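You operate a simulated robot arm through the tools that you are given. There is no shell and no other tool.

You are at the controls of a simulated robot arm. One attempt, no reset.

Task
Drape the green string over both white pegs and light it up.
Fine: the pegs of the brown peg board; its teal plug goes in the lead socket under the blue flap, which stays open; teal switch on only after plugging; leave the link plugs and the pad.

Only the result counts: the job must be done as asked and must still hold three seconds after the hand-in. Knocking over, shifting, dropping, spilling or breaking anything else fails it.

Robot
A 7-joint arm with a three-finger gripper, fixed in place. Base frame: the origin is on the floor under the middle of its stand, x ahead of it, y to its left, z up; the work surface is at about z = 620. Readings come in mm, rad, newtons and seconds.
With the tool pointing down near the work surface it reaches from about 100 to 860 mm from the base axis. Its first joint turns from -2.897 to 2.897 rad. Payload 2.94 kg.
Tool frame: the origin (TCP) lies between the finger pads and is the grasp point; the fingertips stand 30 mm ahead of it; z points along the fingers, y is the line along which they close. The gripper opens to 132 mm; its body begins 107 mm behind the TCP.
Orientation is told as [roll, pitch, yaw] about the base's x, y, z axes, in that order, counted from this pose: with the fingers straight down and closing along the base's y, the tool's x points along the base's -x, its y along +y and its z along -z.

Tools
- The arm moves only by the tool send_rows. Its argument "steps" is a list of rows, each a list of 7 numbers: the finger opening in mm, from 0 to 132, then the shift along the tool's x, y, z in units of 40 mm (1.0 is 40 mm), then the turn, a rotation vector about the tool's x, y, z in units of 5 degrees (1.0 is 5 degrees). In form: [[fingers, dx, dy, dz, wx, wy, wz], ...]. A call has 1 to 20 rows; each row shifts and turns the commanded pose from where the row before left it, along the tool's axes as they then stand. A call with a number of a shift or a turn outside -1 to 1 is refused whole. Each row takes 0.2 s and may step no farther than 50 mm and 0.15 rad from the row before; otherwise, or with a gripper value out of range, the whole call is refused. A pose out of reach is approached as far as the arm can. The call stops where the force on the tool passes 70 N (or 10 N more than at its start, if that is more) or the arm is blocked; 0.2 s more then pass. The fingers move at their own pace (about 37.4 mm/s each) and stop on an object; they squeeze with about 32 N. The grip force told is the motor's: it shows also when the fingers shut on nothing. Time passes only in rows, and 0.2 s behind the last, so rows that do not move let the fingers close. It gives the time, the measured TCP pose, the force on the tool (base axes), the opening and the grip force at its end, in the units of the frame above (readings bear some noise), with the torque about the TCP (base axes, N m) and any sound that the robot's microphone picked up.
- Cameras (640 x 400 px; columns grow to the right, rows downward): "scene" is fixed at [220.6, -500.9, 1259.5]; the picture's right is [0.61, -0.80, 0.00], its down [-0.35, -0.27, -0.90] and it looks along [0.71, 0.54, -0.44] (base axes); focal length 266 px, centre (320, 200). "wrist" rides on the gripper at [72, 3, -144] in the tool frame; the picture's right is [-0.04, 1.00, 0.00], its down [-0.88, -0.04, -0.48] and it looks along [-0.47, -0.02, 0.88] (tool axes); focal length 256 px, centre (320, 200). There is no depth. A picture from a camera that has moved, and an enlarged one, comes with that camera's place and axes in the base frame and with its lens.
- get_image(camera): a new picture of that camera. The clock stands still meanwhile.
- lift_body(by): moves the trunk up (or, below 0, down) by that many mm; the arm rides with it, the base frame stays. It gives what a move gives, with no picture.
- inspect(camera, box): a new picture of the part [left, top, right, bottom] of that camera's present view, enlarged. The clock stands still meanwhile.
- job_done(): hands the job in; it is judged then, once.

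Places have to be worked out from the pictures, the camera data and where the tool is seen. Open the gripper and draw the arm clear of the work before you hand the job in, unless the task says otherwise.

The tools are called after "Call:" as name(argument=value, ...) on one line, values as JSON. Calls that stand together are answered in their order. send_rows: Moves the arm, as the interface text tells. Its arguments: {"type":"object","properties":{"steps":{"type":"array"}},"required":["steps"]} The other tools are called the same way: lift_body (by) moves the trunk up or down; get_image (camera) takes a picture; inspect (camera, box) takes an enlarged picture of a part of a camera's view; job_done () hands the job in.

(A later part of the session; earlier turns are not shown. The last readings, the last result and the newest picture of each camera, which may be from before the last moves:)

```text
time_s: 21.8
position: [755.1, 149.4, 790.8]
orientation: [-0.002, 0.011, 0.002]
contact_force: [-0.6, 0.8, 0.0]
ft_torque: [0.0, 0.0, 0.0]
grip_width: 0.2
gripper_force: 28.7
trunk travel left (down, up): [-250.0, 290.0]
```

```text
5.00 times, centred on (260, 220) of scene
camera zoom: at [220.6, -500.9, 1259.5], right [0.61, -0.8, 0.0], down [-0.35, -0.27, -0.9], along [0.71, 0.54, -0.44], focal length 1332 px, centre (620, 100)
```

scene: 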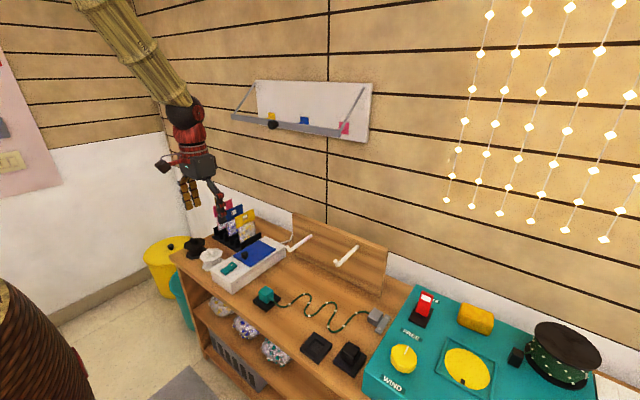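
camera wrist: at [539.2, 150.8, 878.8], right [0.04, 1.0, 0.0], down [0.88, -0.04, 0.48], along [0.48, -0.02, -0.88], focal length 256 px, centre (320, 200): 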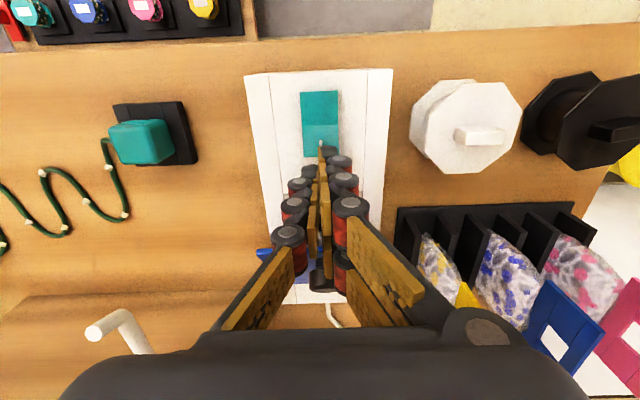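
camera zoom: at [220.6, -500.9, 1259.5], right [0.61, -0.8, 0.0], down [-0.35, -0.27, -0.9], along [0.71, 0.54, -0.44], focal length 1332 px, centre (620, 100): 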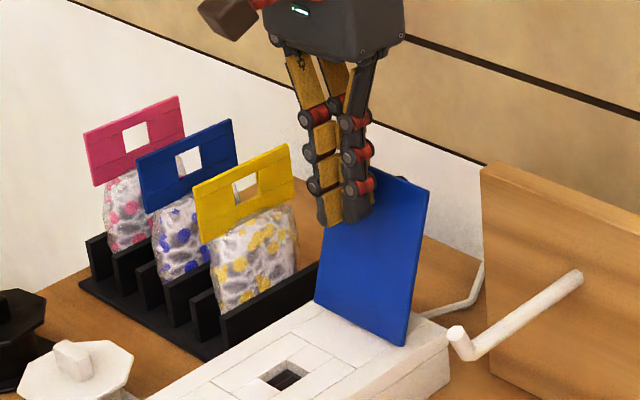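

The flap now leans back at ~108° and stays with no contact. I retreat and take a look at the sockets under it.

Call:
send_rows(steps=[[0, 0.5, 0, -0.2, 0, 0, 0], [0, 0.8, 0, -0.4, 0, 0, 0], [40, 0.9, 0, -0.2, 0, 0, 0], [80, 0.9, 0, 0, 0, 0, 0], [120, 0.6, 0, 0, 0, 0, 0], [132, 0, 0, 0, 0, 0, 0]])

Call:
get_image(camera="wrist")

Call:
inspect(camera="wrist", box=[260, 60, 380, 210])

Call:
inspect(camera="scene", box=[220, 225, 300, 285])

```text
time_s: 23.2
position: [608.7, 149.0, 823.8]
orientation: [-0.001, 0.008, 0.001]
contact_force: [-0.1, 0.0, 0.3]
ft_torque: [0.04, 0.0, 0.02]
grip_width: 60.1
gripper_force: 0.1
trunk travel left (down, up): [-250.0, 290.0]
```

```text
taken
camera wrist: at [537.7, 151.1, 968.4], right [0.04, 1.0, 0.0], down [0.88, -0.04, 0.47], along [0.47, -0.02, -0.88], focal length 256 px, centre (320, 200)
```

wrist: 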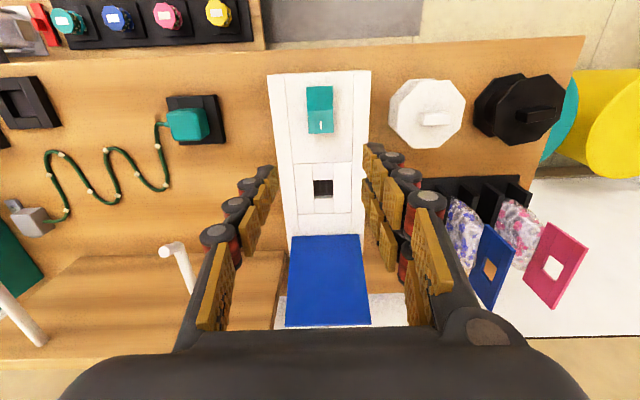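

```text
2.67 times, centred on (320, 135) of wrist
camera zoom: at [537.7, 151.1, 968.4], right [0.04, 1.0, 0.0], down [0.88, -0.04, 0.47], along [0.47, -0.02, -0.88], focal length 683 px, centre (320, 373)
```

zoom: 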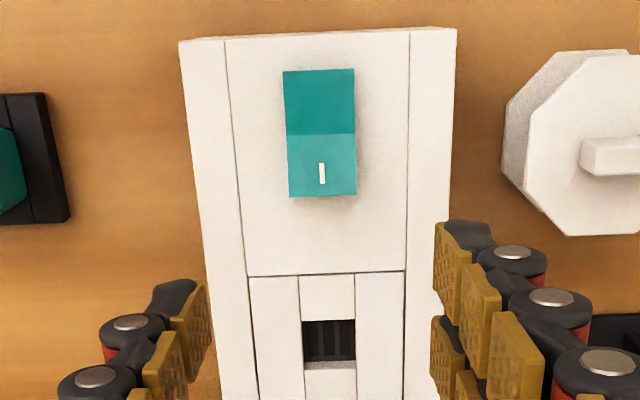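

```text
6.67 times, centred on (260, 255) of scene
camera zoom: at [220.6, -500.9, 1259.5], right [0.61, -0.8, 0.0], down [-0.35, -0.27, -0.9], along [0.71, 0.54, -0.44], focal length 1776 px, centre (720, -167)
```

zoom: 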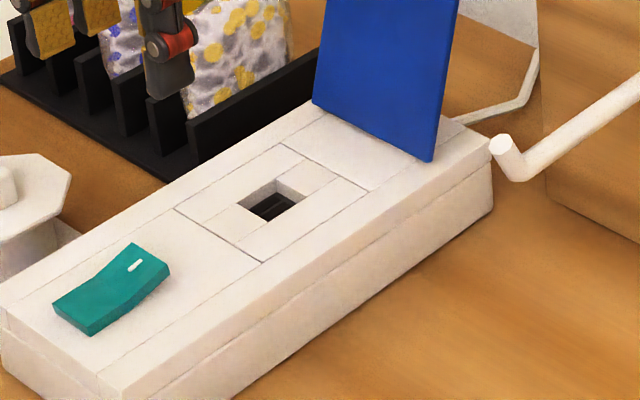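

The lead socket is a square well at about (684,149), aligned with the base axes. Next I go view the pegs, string and plug from above, between the pegs.

Call:
send_rows(steps=[[132, 0.1, -0.6, -0.9, 0, 0, 0], [132, 0, -0.9, -0.5, 0, 0, 0], [132, 0, -0.95, -0.4, 0, 0, 0], [132, 0, -0.95, -0.4, 0, 0, 0], [132, 0, -0.95, -0.4, 0, 0, 0], [132, 0, -0.95, -0.4, 0, 0, 0], [132, 0, -0.9, -0.4, 0, 0, 0], [132, 0, 0, 0, 0, 0, 0]])

Call:
get_image(camera="wrist")

Call:
inspect(camera="wrist", box=[140, 100, 460, 300])

Call:
inspect(camera="scene", box=[270, 210, 400, 300])

```text
time_s: 25.0
position: [603.3, -99.2, 961.3]
orientation: [-0.003, 0.006, 0.002]
contact_force: [0.7, -0.2, 0.1]
ft_torque: [-0.01, -0.02, 0.03]
grip_width: 131.9
gripper_force: 0.0
trunk travel left (down, up): [-250.0, 290.0]
```

```text
taken
camera wrist: at [534.0, -96.7, 1105.4], right [0.04, 1.0, 0.0], down [0.88, -0.04, 0.47], along [0.47, -0.02, -0.88], focal length 256 px, centre (320, 200)
```

wrist: 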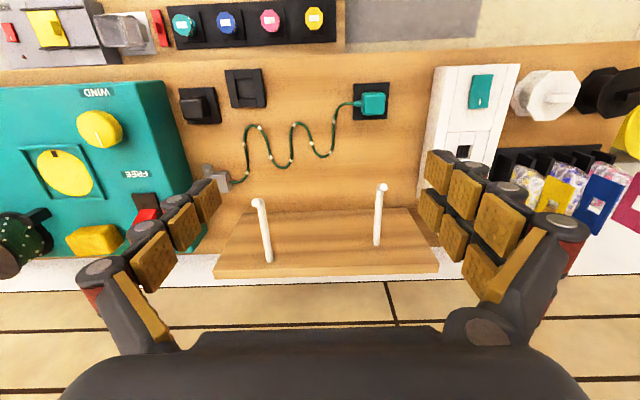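

```text
2.00 times, centred on (300, 200) of wrist
camera zoom: at [534.0, -96.7, 1105.4], right [0.04, 1.0, 0.0], down [0.88, -0.04, 0.47], along [0.47, -0.02, -0.88], focal length 512 px, centre (360, 200)
```

zoom: 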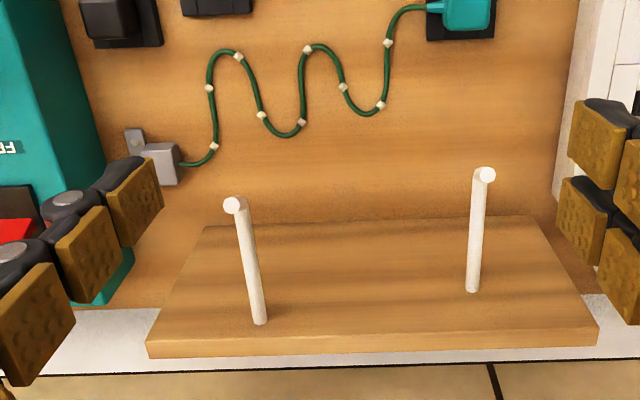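

```text
4.44 times, centred on (335, 255) of scene
camera zoom: at [220.6, -500.9, 1259.5], right [0.61, -0.8, 0.0], down [-0.35, -0.27, -0.9], along [0.71, 0.54, -0.44], focal length 1184 px, centre (253, -44)
```

zoom: 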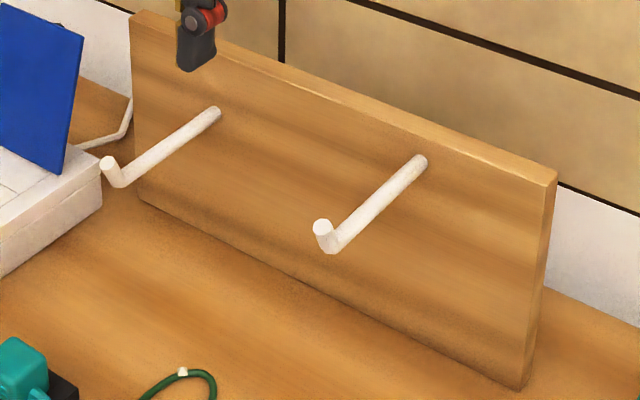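

Peg 1 (right) runs at z≈775 and peg 2 (left) at z≈750, lips at x≈697, board face at x≈817. The cord leaves the plug on its −y side, so I go above the plug (≈597,−13) and yaw the gripper by 90° to grip it across x.

Call:
send_rows(steps=[[100, 0.045, 0.54, 0.6, 0, 0, 0], [100, 0.045, 0.54, 0.6, 0, 0, 0], [100, 0.045, 0.54, 0.6, 0, 0, 0], [100, 0.045, 0.54, 0.6, 0, 0, 0], [100, 0, 0, 0, 0, 0, -1], [100, 0, 0, 0, 0, 0, -1], [100, 0, 0, 0, 0, 0, -1], [100, 0, 0, 0, 0, 0, -1], [100, 0, 0, 0, 0, 0, -1], [100, 0, 0, 0, 0, 0, -1], [100, 0, 0, 0, 0, 0, -1], [100, 0, 0, 0, 0, 0, -1], [100, 0, 0, 0, 0, 0, -1]])

Call:
get_image(camera="wrist")

```text
time_s: 27.8
position: [597.2, -11.9, 865.0]
orientation: [0.004, 0.006, 0.79]
contact_force: [-0.1, -0.1, 0.4]
ft_torque: [-0.03, -0.01, 0.0]
grip_width: 100.1
gripper_force: 0.1
trunk travel left (down, up): [-250.0, 290.0]
```

```text
taken
camera wrist: at [546.0, -62.2, 1008.9], right [-0.68, 0.74, 0.0], down [0.65, 0.6, 0.47], along [0.34, 0.32, -0.88], focal length 256 px, centre (320, 200)
```

wrist: 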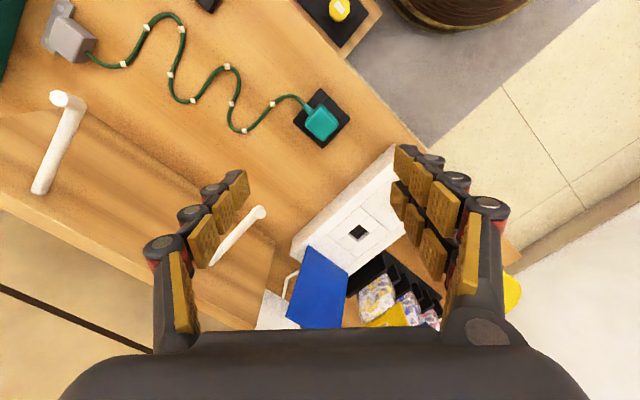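

Yaw is at +45° as expected. I finish the turn to +90°.

Call:
send_rows(steps=[[100, 0, 0, 0, 0, 0, -1], [100, 0, 0, 0, 0, 0, -1], [100, 0, 0, 0, 0, 0, -1], [100, 0, 0, 0, 0, 0, -1], [100, 0, 0, 0, 0, 0, -1], [100, 0, 0, 0, 0, 0, -1], [100, 0, 0, 0, 0, 0, -1], [100, 0, 0, 0, 0, 0, -1], [100, 0, 0, 0, 0, 0, -1], [100, 0, 0, 0, 0, 0, 0]])

Call:
get_image(camera="wrist")

Call:
inspect(camera="wrist", box=[250, 60, 390, 180])

Call:
inspect(camera="scene", box=[235, 270, 305, 325])

```text
time_s: 30.0
position: [597.3, -11.9, 864.1]
orientation: [0.007, 0.001, 1.573]
contact_force: [-0.4, 0.2, -0.9]
ft_torque: [0.0, -0.01, 0.0]
grip_width: 99.9
gripper_force: 0.1
trunk travel left (down, up): [-250.0, 290.0]
```

```text
taken
camera wrist: at [596.6, -85.5, 1008.3], right [-1.0, 0.04, 0.01], down [0.04, 0.88, 0.47], along [0.01, 0.47, -0.88], focal length 256 px, centre (320, 200)
```

wrist: 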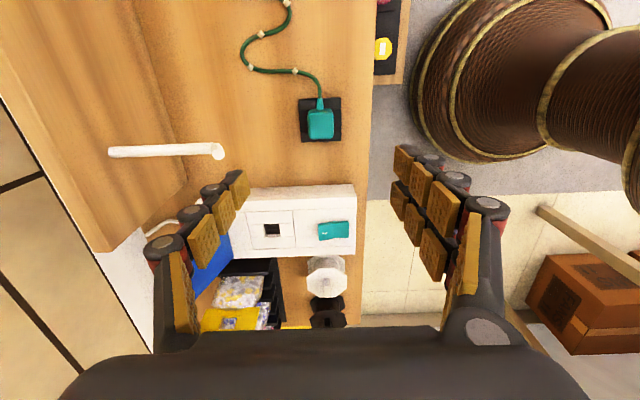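

```text
3.33 times, centred on (320, 120) of wrist
camera zoom: at [596.6, -85.5, 1008.3], right [-1.0, 0.04, 0.01], down [0.04, 0.88, 0.47], along [0.01, 0.47, -0.88], focal length 853 px, centre (320, 467)
```

zoom: 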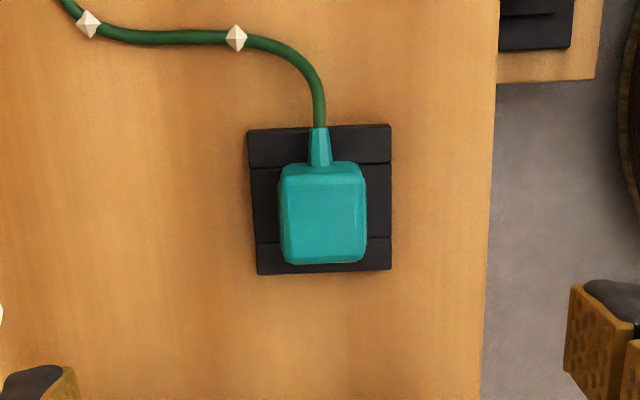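

```text
7.27 times, centred on (270, 298) of scene
camera zoom: at [220.6, -500.9, 1259.5], right [0.61, -0.8, 0.0], down [-0.35, -0.27, -0.9], along [0.71, 0.54, -0.44], focal length 1938 px, centre (684, -509)
```

zoom: 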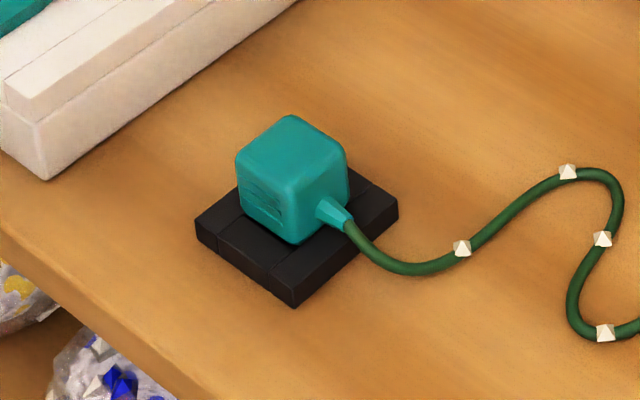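

The plug cube (≈34 mm wide) is centred at about (594.8, −12.3), top z≈661, on a 10 mm-thick pad. I centre and descend in front of it with a 70 mm opening, first to TCP z≈690.

Call:
send_rows(steps=[[80, 0.01, 0.06, 0.9, 0, 0, 0], [70, 0, 0, 0.9, 0, 0, 0], [70, 0, 0, 0.9, 0, 0, 0], [70, 0, 0, 0.9, 0, 0, 0], [70, 0, 0, 0.6, 0, 0, 0], [70, 0, 0, 0.15, 0, 0, 0], [70, 0, 0, 0, 0, 0, 0]])

Call:
get_image(camera="wrist")

Call:
inspect(camera="scene", box=[225, 240, 315, 325])

```text
time_s: 31.6
position: [593.5, -13.2, 690.2]
orientation: [0.007, 0.002, 1.571]
contact_force: [-0.2, -0.1, -0.5]
ft_torque: [-0.01, 0.01, 0.0]
grip_width: 70.1
gripper_force: 0.1
trunk travel left (down, up): [-250.0, 290.0]
```

```text
taken
camera wrist: at [593.1, -86.2, 834.6], right [-1.0, 0.04, 0.01], down [0.04, 0.88, 0.47], along [0.01, 0.47, -0.88], focal length 256 px, centre (320, 200)
```

wrist: 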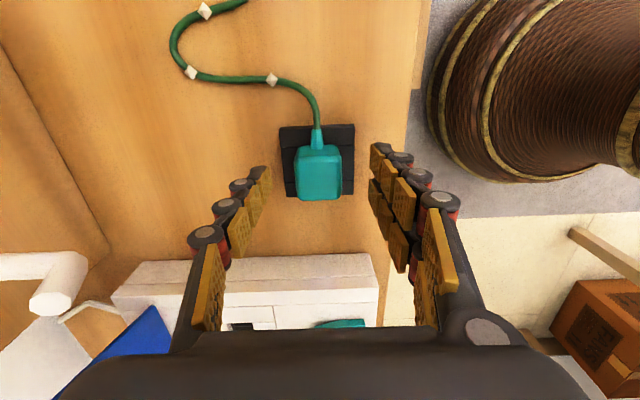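

```text
4.71 times, centred on (270, 282) of scene
camera zoom: at [220.6, -500.9, 1259.5], right [0.61, -0.8, 0.0], down [-0.35, -0.27, -0.9], along [0.71, 0.54, -0.44], focal length 1254 px, centre (555, -188)
```

zoom: 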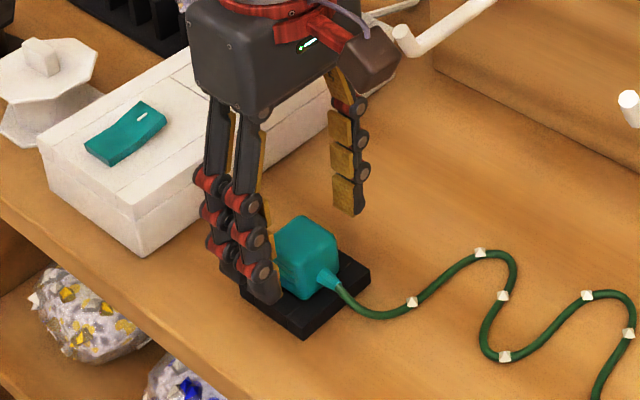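

The plug is centred between the fingers within ~1.5 mm. I correct that, descend to fingertip height ≈637 (above the pad), and close on the cube.

Call:
send_rows(steps=[[70, 0, -0.03, 0.3, 0, 0, 0], [70, 0, 0, 0.2, 0, 0, 0], [70, 0, 0, 0.07, 0, 0, 0], [50, 0, 0, 0, 0, 0, 0], [40, 0, 0, 0, 0, 0, 0], [25, 0, 0, 0, 0, 0, 0], [25, 0, 0, 0, 0, 0, 0], [25, 0, 0, 0, 0, 0, 0]])

Call:
get_image(camera="wrist")

Call:
inspect(camera="scene", box=[225, 240, 315, 325])

```text
time_s: 33.4
position: [594.3, -12.8, 666.7]
orientation: [0.007, 0.002, 1.574]
contact_force: [1.2, -0.4, -0.3]
ft_torque: [-0.02, 0.03, 0.01]
grip_width: 32.9
gripper_force: 32.1
trunk travel left (down, up): [-250.0, 290.0]
```

```text
taken
camera wrist: at [593.8, -86.2, 811.5], right [-1.0, 0.04, 0.01], down [0.04, 0.88, 0.47], along [0.01, 0.47, -0.88], focal length 256 px, centre (320, 200)
```

wrist: 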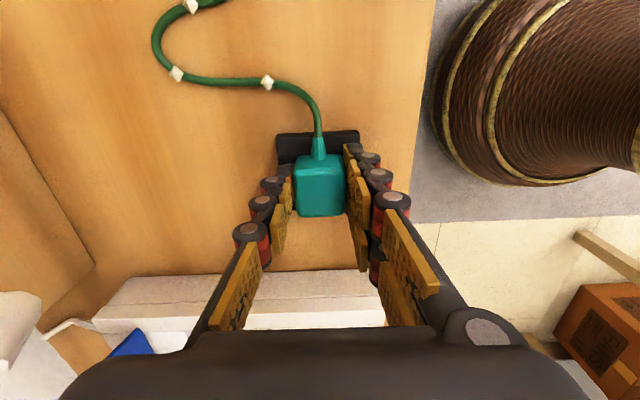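

```text
4.71 times, centred on (270, 282) of scene
camera zoom: at [220.6, -500.9, 1259.5], right [0.61, -0.8, 0.0], down [-0.35, -0.27, -0.9], along [0.71, 0.54, -0.44], focal length 1254 px, centre (555, -188)
```

zoom: 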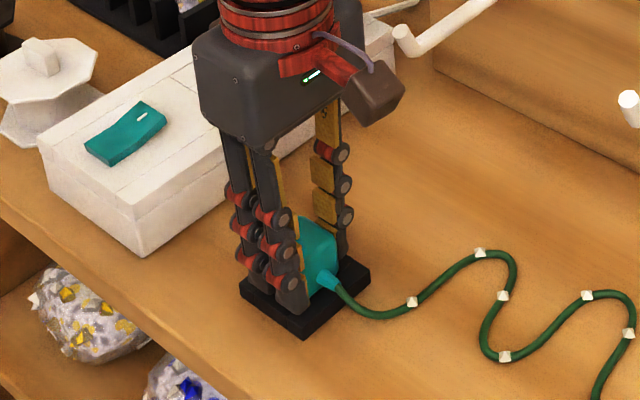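

The plug is gripped (32.9 mm, 32 N). I lift straight up slowly by ~30 mm and check that the pad stays put.

Call:
send_rows(steps=[[25, 0, 0, -0.1, 0, 0, 0], [25, 0, 0, -0.15, 0, 0, 0], [25, 0, 0, -0.2, 0, 0, 0], [25, 0, 0, -0.3, 0, 0, 0], [25, 0, 0, 0, 0, 0, 0]])

Call:
get_image(camera="wrist")

Call:
inspect(camera="scene", box=[225, 240, 315, 325])

```text
time_s: 34.6
position: [594.9, -13.9, 697.7]
orientation: [0.006, 0.002, 1.573]
contact_force: [-1.1, 0.1, 0.4]
ft_torque: [0.0, -0.02, -0.02]
grip_width: 33.0
gripper_force: 32.3
trunk travel left (down, up): [-250.0, 290.0]
```

```text
taken
camera wrist: at [593.8, -86.3, 841.6], right [-1.0, 0.04, 0.01], down [0.04, 0.88, 0.47], along [0.01, 0.47, -0.88], focal length 256 px, centre (320, 200)
```

wrist: 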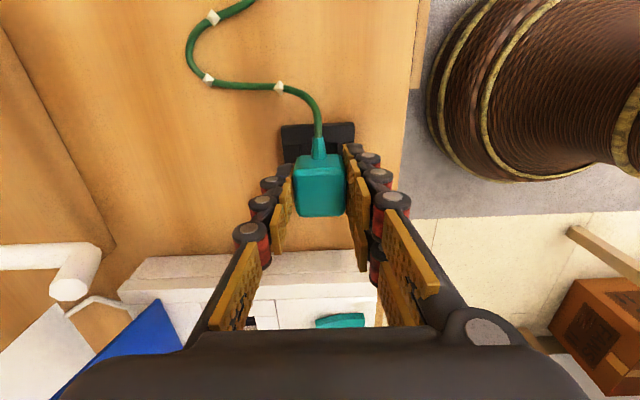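

```text
4.71 times, centred on (270, 282) of scene
camera zoom: at [220.6, -500.9, 1259.5], right [0.61, -0.8, 0.0], down [-0.35, -0.27, -0.9], along [0.71, 0.54, -0.44], focal length 1254 px, centre (555, -188)
```

zoom: 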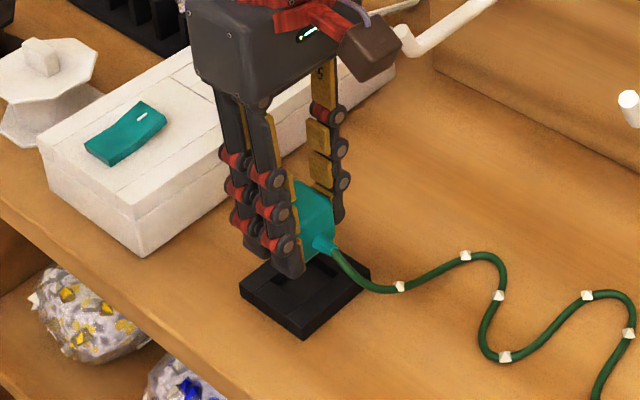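

The plug is free and the pad didn't move. The slack string lies partly under peg 1, so I'll lift the plug high while going toward the robot to draw the string up in front of the pegs. First to about (500,−60,900).

Call:
send_rows(steps=[[25, 0, 0, -0.9, 0, 0, 0], [25, 0.23, 0.475, -0.83, 0, 0, 0], [25, 0.23, 0.475, -0.83, 0, 0, 0], [25, 0.23, 0.475, -0.83, 0, 0, 0], [25, 0.23, 0.475, -0.83, 0, 0, 0], [25, 0.23, 0.475, -0.83, 0, 0, 0], [25, 0, 0, 0, 0, 0, 0]])

Call:
get_image(camera="scene")

Call:
get_image(camera="wrist")

```text
time_s: 36.2
position: [501.9, -58.5, 902.6]
orientation: [0.006, 0.002, 1.575]
contact_force: [-1.2, 0.0, -0.5]
ft_torque: [0.01, 0.01, 0.03]
grip_width: 32.5
gripper_force: 32.0
trunk travel left (down, up): [-250.0, 290.0]
```

```text
taken
```

scene: 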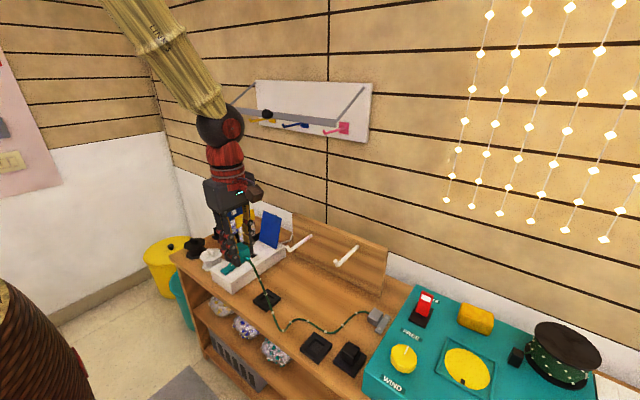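

```text
taken
camera wrist: at [500.2, -131.8, 1045.2], right [-1.0, 0.04, 0.01], down [0.04, 0.88, 0.47], along [0.01, 0.47, -0.88], focal length 256 px, centre (320, 200)
```

wrist: 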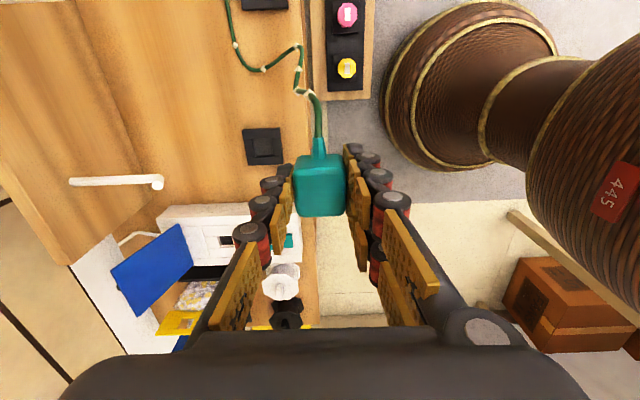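

The string is following nicely. I zoom in to see its present shape on the bench.

Call:
inspect(camera="scene", box=[200, 210, 400, 350])

Call:
inspect(camera="scene", box=[190, 60, 390, 180])

```text
2.86 times, centred on (300, 280) of scene
camera zoom: at [220.6, -500.9, 1259.5], right [0.61, -0.8, 0.0], down [-0.35, -0.27, -0.9], along [0.71, 0.54, -0.44], focal length 761 px, centre (377, -29)
```

zoom: 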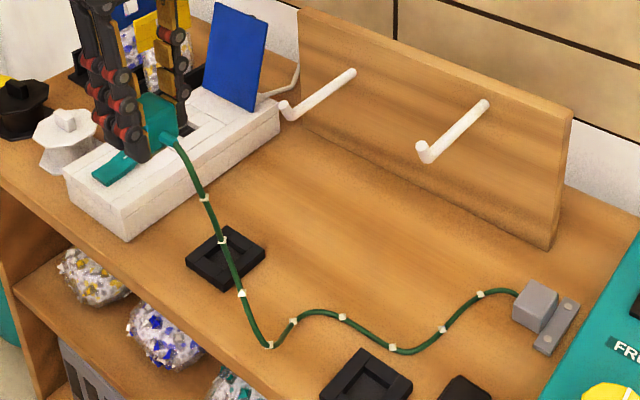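

```text
3.20 times, centred on (290, 120) of scene
camera zoom: at [220.6, -500.9, 1259.5], right [0.61, -0.8, 0.0], down [-0.35, -0.27, -0.9], along [0.71, 0.54, -0.44], focal length 853 px, centre (416, 456)
```

zoom: 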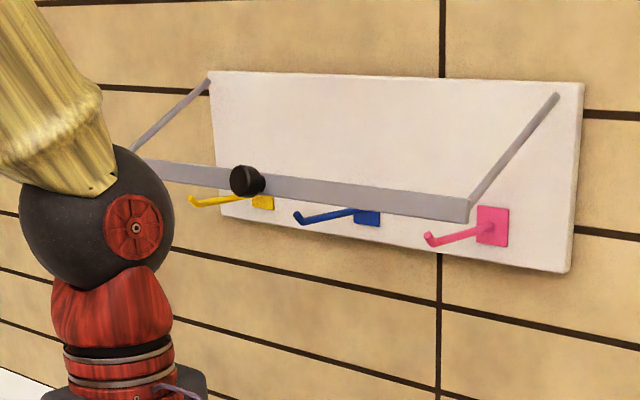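

The string is now drawn to the front of the pegs on the bench. I raise the plug to z≈1060 and check the string and force.

Call:
send_rows(steps=[[25, 0, 0, -0.9, 0, 0, 0], [25, 0, 0, -0.9, 0, 0, 0], [25, 0, 0, -0.9, 0, 0, 0], [25, 0, 0, -0.9, 0, 0, 0], [25, 0, 0, -0.4, 0, 0, 0], [25, 0, 0, 0, 0, 0, 0]])

Call:
get_image(camera="scene")

Call:
get_image(camera="wrist")

```text
time_s: 37.6
position: [501.9, -58.4, 1060.9]
orientation: [0.007, 0.002, 1.572]
contact_force: [0.1, -0.1, -0.6]
ft_torque: [-0.01, 0.01, 0.02]
grip_width: 32.9
gripper_force: 32.2
trunk travel left (down, up): [-250.0, 290.0]
```

```text
taken
```

scene: 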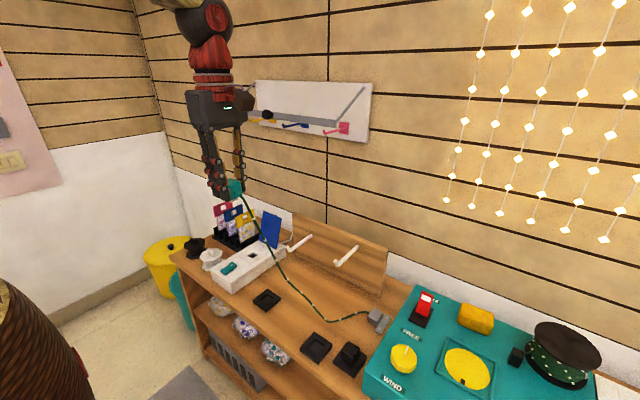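

```text
taken
camera wrist: at [501.8, -131.7, 1204.4], right [-1.0, 0.04, 0.01], down [0.04, 0.88, 0.47], along [0.01, 0.47, -0.88], focal length 256 px, centre (320, 200)
```

wrist: 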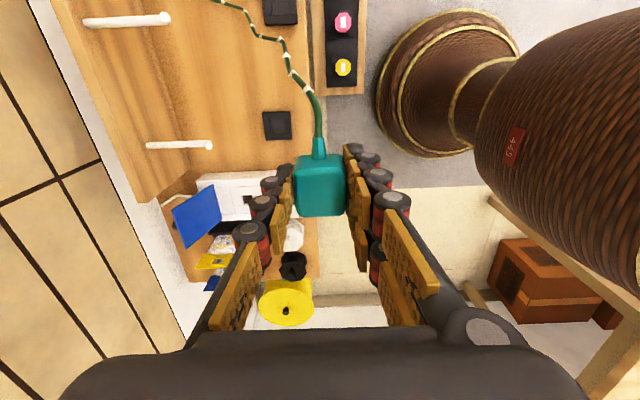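

The string is almost fully lifted. I zoom to judge the remaining slack near the anchor.

Call:
inspect(camera="scene", box=[220, 180, 400, 340])

```text
2.50 times, centred on (310, 260) of scene
camera zoom: at [220.6, -500.9, 1259.5], right [0.61, -0.8, 0.0], down [-0.35, -0.27, -0.9], along [0.71, 0.54, -0.44], focal length 666 px, centre (345, 50)
```

zoom: 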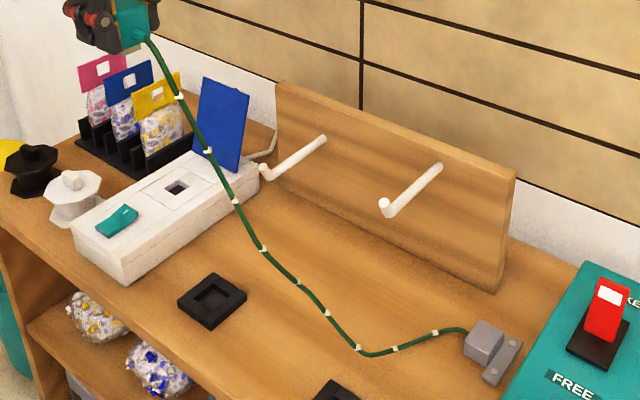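

Some slack remains near the anchor. I raise another 60 mm.

Call:
send_rows(steps=[[25, 0, 0, -0.6, 0, 0, 0], [25, 0, 0, -0.5, 0, 0, 0], [25, 0, 0, -0.4, 0, 0, 0], [25, 0, 0, 0, 0, 0, 0]])

Call:
inspect(camera="scene", box=[220, 150, 400, 340])

```text
time_s: 38.6
position: [504.0, -57.9, 1119.4]
orientation: [0.006, 0.001, 1.573]
contact_force: [-0.6, -0.1, -0.1]
ft_torque: [0.0, -0.01, 0.0]
grip_width: 32.7
gripper_force: 31.9
trunk travel left (down, up): [-250.0, 290.0]
```

```text
2.11 times, centred on (310, 245) of scene
camera zoom: at [220.6, -500.9, 1259.5], right [0.61, -0.8, 0.0], down [-0.35, -0.27, -0.9], along [0.71, 0.54, -0.44], focal length 561 px, centre (341, 105)
```

zoom: 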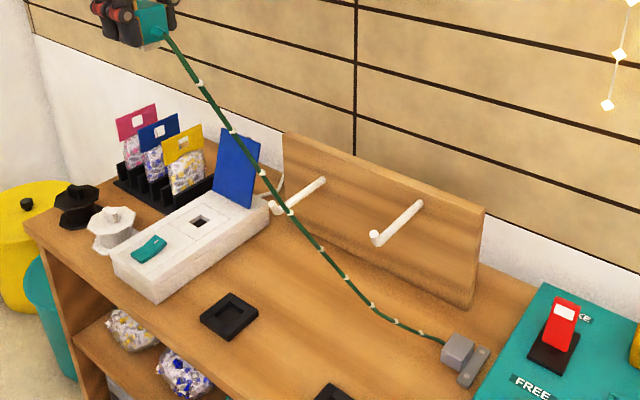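

The string is now off the bench and nearly straight, in front of the pegs. I swing the plug forward and slightly up to about (690,−45,1190), so the string passes over peg 1's tip.

Call:
send_rows(steps=[[25, -0.054, -0.6, -0.25, 0, 0, 0], [25, -0.054, -0.775, -0.3, 0, 0, 0], [25, -0.054, -0.775, -0.3, 0, 0, 0], [25, -0.054, -0.775, -0.3, 0, 0, 0], [25, -0.054, -0.775, -0.3, 0, 0, 0], [25, -0.054, -0.775, -0.3, 0, 0, 0], [25, 0, -0.15, 0, 0, 0, 0], [25, 0, 0, 0, 0, 0, 0]])

Call:
get_image(camera="scene")

Call:
get_image(camera="wrist")

Call:
inspect(camera="scene", box=[260, 180, 400, 340])

```text
time_s: 40.4
position: [690.6, -45.8, 1187.8]
orientation: [0.007, 0.002, 1.573]
contact_force: [0.7, -5.0, -10.2]
ft_torque: [0.24, -0.06, 0.04]
grip_width: 32.9
gripper_force: 31.9
trunk travel left (down, up): [-250.0, 290.0]
```

```text
taken
```

scene: 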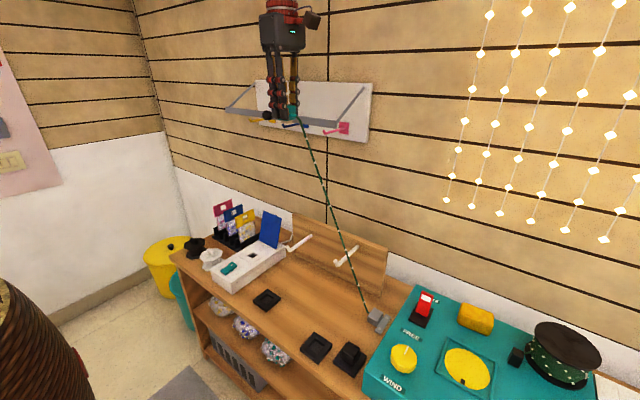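

```text
taken
camera wrist: at [688.8, -118.5, 1331.6], right [-1.0, 0.04, 0.01], down [0.04, 0.88, 0.47], along [0.01, 0.47, -0.88], focal length 256 px, centre (320, 200)
```

wrist: 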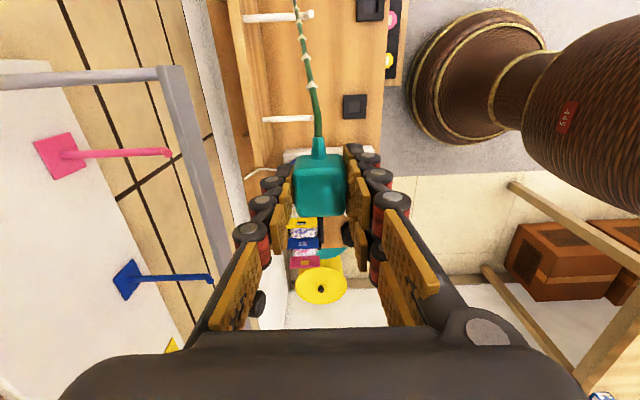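

```text
2.50 times, centred on (330, 260) of scene
camera zoom: at [220.6, -500.9, 1259.5], right [0.61, -0.8, 0.0], down [-0.35, -0.27, -0.9], along [0.71, 0.54, -0.44], focal length 666 px, centre (295, 50)
```

zoom: 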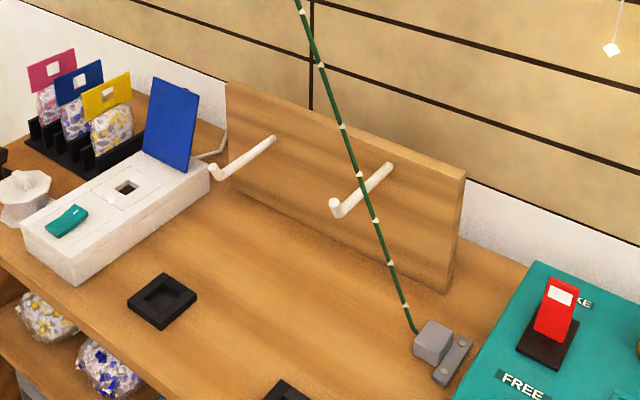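

The string is taut (~11 N, total length ≈578 mm) and passes above peg 1 behind its lip. A grey wall bar sits near x≈780, z≈1135, so I relax the string a little and tilt the hand back 25° (plug leading forward) for clearance.

Call:
send_rows(steps=[[25, 0, 0, 0.35, 0, 0, 0], [25, 0, 0, 0, 1, 0, 0], [25, 0, 0, 0, 1, 0, 0], [25, 0, 0, 0, 1, 0, 0], [25, 0, 0, 0, 1, 0, 0], [25, 0, 0, 0, 1, 0, 0], [25, 0, 0, 0, 0, 0, 0]])

Call:
get_image(camera="wrist")

Call:
inspect(camera="scene", box=[200, 0, 400, 160])

Call:
inspect(camera="scene", box=[260, 180, 400, 340])

```text
time_s: 42.0
position: [687.5, -44.7, 1173.4]
orientation: [-0.43, 0.001, 1.572]
contact_force: [0.2, -0.1, -0.7]
ft_torque: [-0.01, -0.01, 0.02]
grip_width: 32.8
gripper_force: 32.0
trunk travel left (down, up): [-250.0, 290.0]
```

```text
taken
camera wrist: at [626.5, -117.9, 1304.2], right [-0.91, 0.04, -0.42], down [-0.16, 0.88, 0.45], along [0.38, 0.47, -0.79], focal length 256 px, centre (320, 200)
```

wrist: 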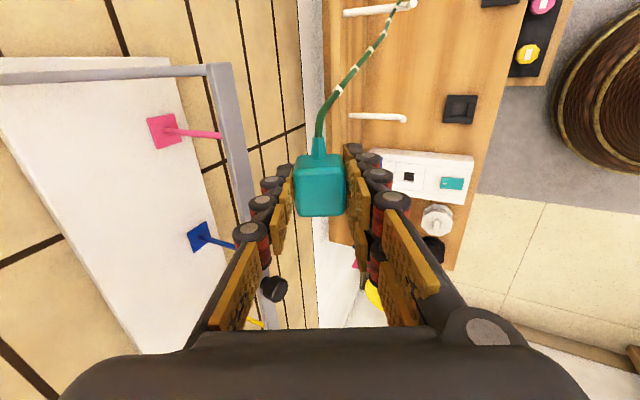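

```text
2.50 times, centred on (300, 80) of scene
camera zoom: at [220.6, -500.9, 1259.5], right [0.61, -0.8, 0.0], down [-0.35, -0.27, -0.9], along [0.71, 0.54, -0.44], focal length 666 px, centre (370, 500)
```

zoom: 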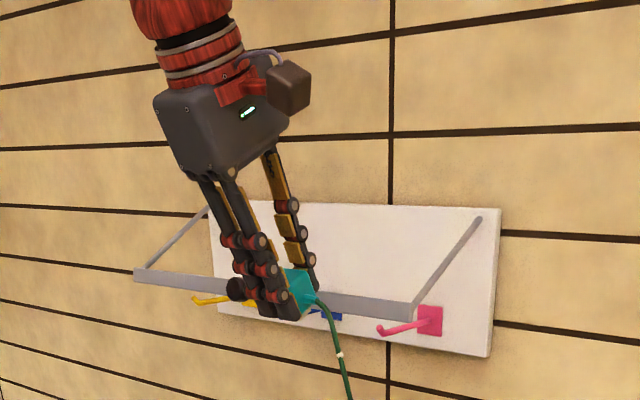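

```text
2.50 times, centred on (330, 260) of scene
camera zoom: at [220.6, -500.9, 1259.5], right [0.61, -0.8, 0.0], down [-0.35, -0.27, -0.9], along [0.71, 0.54, -0.44], focal length 666 px, centre (295, 50)
```

zoom: 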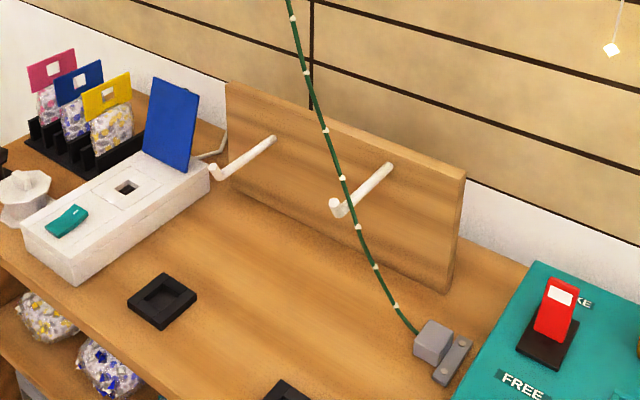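

The string now hangs just above peg 1's rod, behind its lip (x≈720). I carry the plug in +y and down past peg 2's plane, staying clear of the bar, toward (715,95,1060).

Call:
send_rows(steps=[[25, -0.54, 0.072, 0.407, 0, 0, 0], [25, -0.54, 0.072, 0.407, 0, 0, 0], [25, -0.54, 0.072, 0.407, 0, 0, 0], [25, -0.625, 0.112, 0.543, 0, 0, 0], [25, -0.625, 0.112, 0.543, 0, 0, 0], [25, -0.625, 0.112, 0.543, 0, 0, 0], [25, 0, 0, 0, 0, 0, 0]])

Call:
get_image(camera="scene")

Call:
get_image(camera="wrist")

Call:
inspect(camera="scene", box=[260, 180, 400, 340])

```text
time_s: 43.6
position: [715.4, 94.1, 1062.9]
orientation: [-0.43, 0.0, 1.574]
contact_force: [1.3, 0.3, -1.1]
ft_torque: [-0.02, -0.03, -0.03]
grip_width: 32.8
gripper_force: 31.5
trunk travel left (down, up): [-250.0, 290.0]
```

```text
taken
```

scene: 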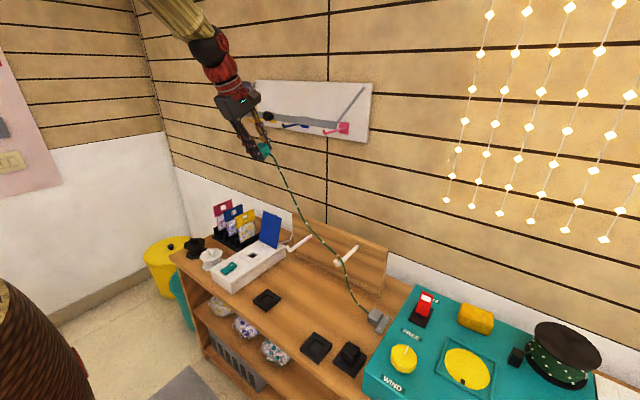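

```text
taken
camera wrist: at [653.7, 21.1, 1192.2], right [-0.91, 0.04, -0.42], down [-0.16, 0.88, 0.45], along [0.38, 0.47, -0.79], focal length 256 px, centre (320, 200)
```

wrist: 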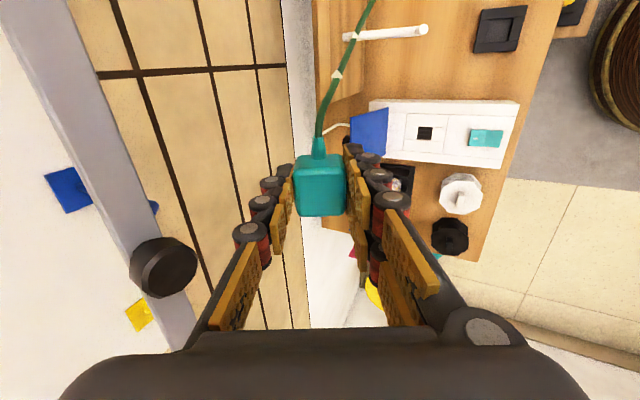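

```text
2.50 times, centred on (330, 260) of scene
camera zoom: at [220.6, -500.9, 1259.5], right [0.61, -0.8, 0.0], down [-0.35, -0.27, -0.9], along [0.71, 0.54, -0.44], focal length 666 px, centre (295, 50)
```

zoom: 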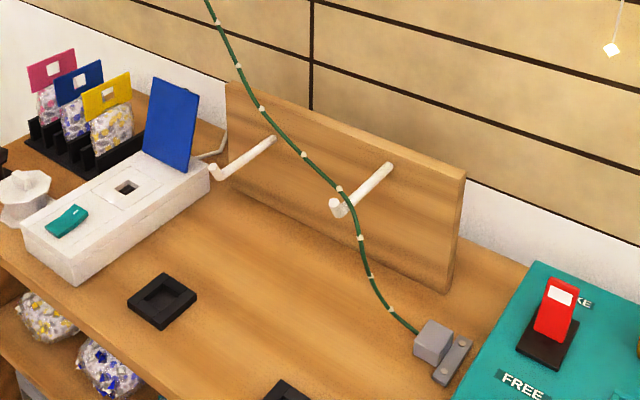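

The string rests over peg 1 just behind its lip. I now lower the plug at x≈728, y≈75 so the string settles onto peg 2 behind its lip.

Call:
send_rows(steps=[[25, 0.08, 0.304, 0.79, 0, 0, 0], [25, 0.08, 0.304, 0.79, 0, 0, 0], [25, 0.08, 0.304, 0.79, 0, 0, 0], [25, 0.08, 0.304, 0.79, 0, 0, 0], [25, 0, 0, 0, 0, 0, 0]])

Call:
get_image(camera="wrist")

Call:
inspect(camera="scene", box=[220, 130, 400, 300])

```text
time_s: 44.8
position: [724.5, 81.4, 927.0]
orientation: [-0.43, 0.003, 1.572]
contact_force: [0.5, 0.1, -0.4]
ft_torque: [0.01, -0.02, 0.02]
grip_width: 32.9
gripper_force: 32.1
trunk travel left (down, up): [-250.0, 290.0]
```

```text
taken
camera wrist: at [663.3, 8.0, 1056.6], right [-0.91, 0.04, -0.42], down [-0.17, 0.88, 0.45], along [0.38, 0.47, -0.79], focal length 256 px, centre (320, 200)
```

wrist: 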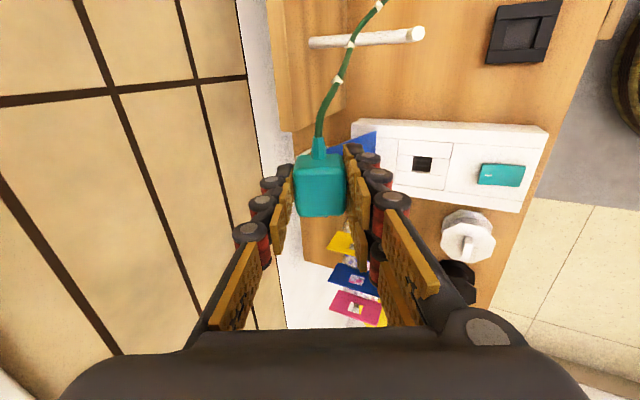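

```text
2.35 times, centred on (310, 215) of scene
camera zoom: at [220.6, -500.9, 1259.5], right [0.61, -0.8, 0.0], down [-0.35, -0.27, -0.9], along [0.71, 0.54, -0.44], focal length 627 px, centre (344, 165)
```

zoom: 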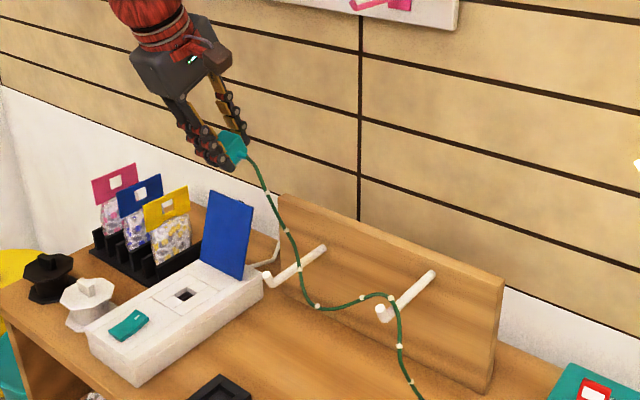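

The string hangs above peg 2 (z≈832 at its plane, x≈728) and sags between the pegs as expected. I keep lowering so it comes to rest on peg 2.

Call:
send_rows(steps=[[25, 0.05, 0.313, 0.745, 0, 0, 0], [25, 0.05, 0.313, 0.745, 0, 0, 0], [25, 0.05, 0.313, 0.745, 0, 0, 0], [25, 0, 0, 0, 0, 0, 0]])

Call:
get_image(camera="wrist")

Call:
inspect(camera="scene", box=[240, 170, 390, 310])

```text
time_s: 45.8
position: [726.6, 74.7, 829.3]
orientation: [-0.43, 0.003, 1.572]
contact_force: [-0.5, -1.0, 0.0]
ft_torque: [-0.01, 0.02, -0.02]
grip_width: 32.8
gripper_force: 31.6
trunk travel left (down, up): [-250.0, 290.0]
```

```text
taken
camera wrist: at [665.2, 1.1, 959.4], right [-0.91, 0.04, -0.42], down [-0.16, 0.88, 0.45], along [0.38, 0.47, -0.79], focal length 256 px, centre (320, 200)
```

wrist: 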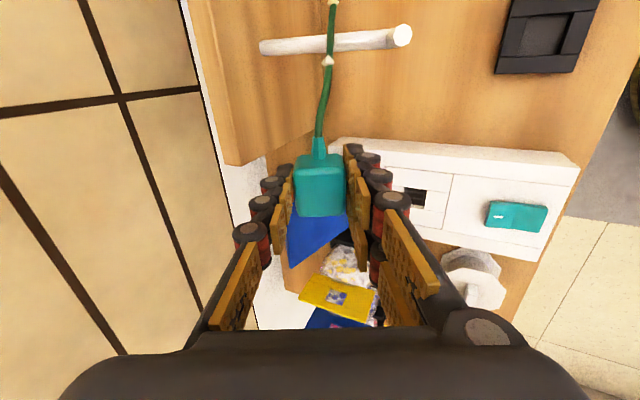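

```text
2.86 times, centred on (315, 240) of scene
camera zoom: at [220.6, -500.9, 1259.5], right [0.61, -0.8, 0.0], down [-0.35, -0.27, -0.9], along [0.71, 0.54, -0.44], focal length 761 px, centre (334, 86)
```

zoom: 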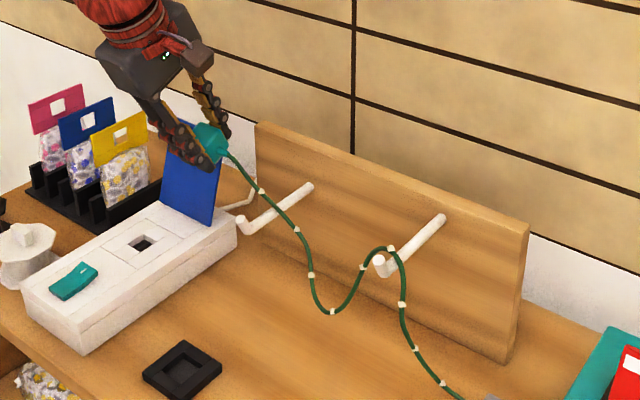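

The string lies across peg 2 mid-rod and over peg 1 behind its lip. Now I bring the tool back to vertical while moving toward x≈690, away from the wall bar.

Call:
send_rows(steps=[[25, 0, 0.23, 0.1, -1, 0, 0], [25, 0, 0.23, 0.1, -1, 0, 0], [25, 0, 0.23, 0.1, -1, 0, 0], [25, 0, 0.22, 0.1, -1, 0, 0], [25, 0, 0.2, 0.1, -0.95, 0, 0], [25, 0, 0, 0, 0, 0, 0]])

Call:
get_image(camera="wrist")

Call:
inspect(camera="scene", box=[240, 170, 390, 310])

```text
time_s: 47.2
position: [688.5, 76.6, 798.7]
orientation: [0.003, 0.001, 1.574]
contact_force: [0.2, -0.1, -0.6]
ft_torque: [0.02, 0.0, 0.02]
grip_width: 32.5
gripper_force: 32.1
trunk travel left (down, up): [-250.0, 290.0]
```

```text
taken
camera wrist: at [687.5, 2.6, 943.2], right [-1.0, 0.04, 0.0], down [0.04, 0.88, 0.47], along [0.02, 0.47, -0.88], focal length 256 px, centre (320, 200)
```

wrist: 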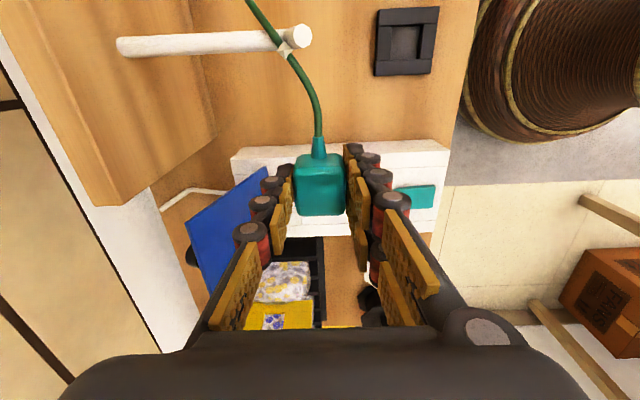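

```text
2.86 times, centred on (315, 240) of scene
camera zoom: at [220.6, -500.9, 1259.5], right [0.61, -0.8, 0.0], down [-0.35, -0.27, -0.9], along [0.71, 0.54, -0.44], focal length 761 px, centre (334, 86)
```

zoom: 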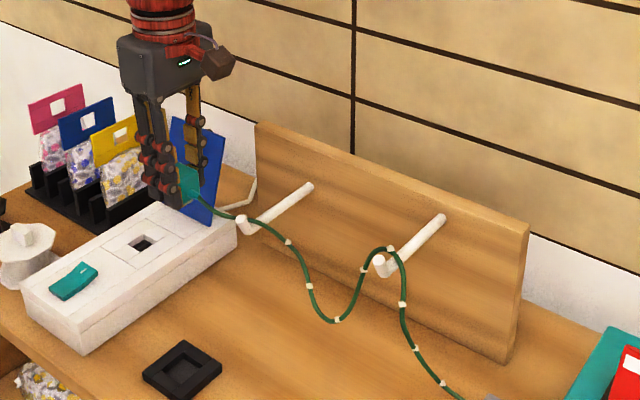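

The string has slid close to peg 2's lip; I check closely that it is still behind it.

Call:
inspect(camera="wrist", box=[240, 0, 380, 100])

Call:
inspect(camera="scene", box=[270, 225, 330, 265])

Call:
inspect(camera="scene", box=[320, 235, 370, 270])

```text
4.00 times, centred on (310, 50) of wrist
camera zoom: at [687.5, 2.6, 943.2], right [-1.0, 0.04, 0.0], down [0.04, 0.88, 0.47], along [0.02, 0.47, -0.88], focal length 1024 px, centre (360, 800)
```

zoom: 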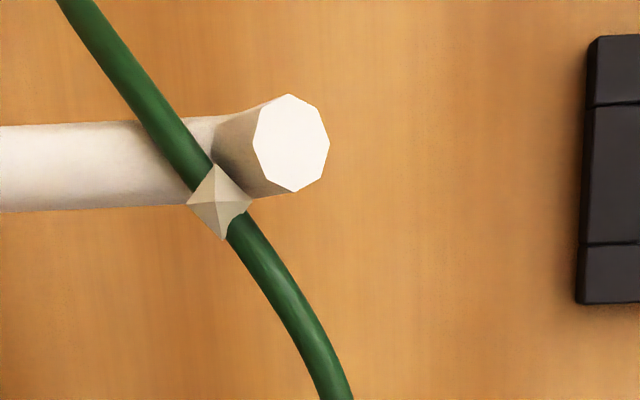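

```text
10.00 times, centred on (300, 245) of scene
camera zoom: at [220.6, -500.9, 1259.5], right [0.61, -0.8, 0.0], down [-0.35, -0.27, -0.9], along [0.71, 0.54, -0.44], focal length 2665 px, centre (520, -250)
```

zoom: 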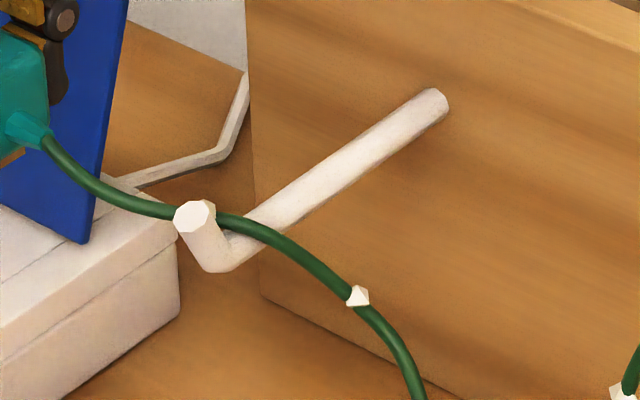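

```text
11.43 times, centred on (345, 252) of scene
camera zoom: at [220.6, -500.9, 1259.5], right [0.61, -0.8, 0.0], down [-0.35, -0.27, -0.9], along [0.71, 0.54, -0.44], focal length 3046 px, centre (34, -400)
```

zoom: 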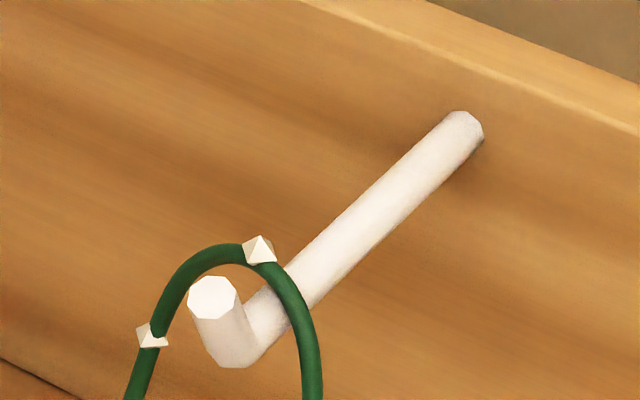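

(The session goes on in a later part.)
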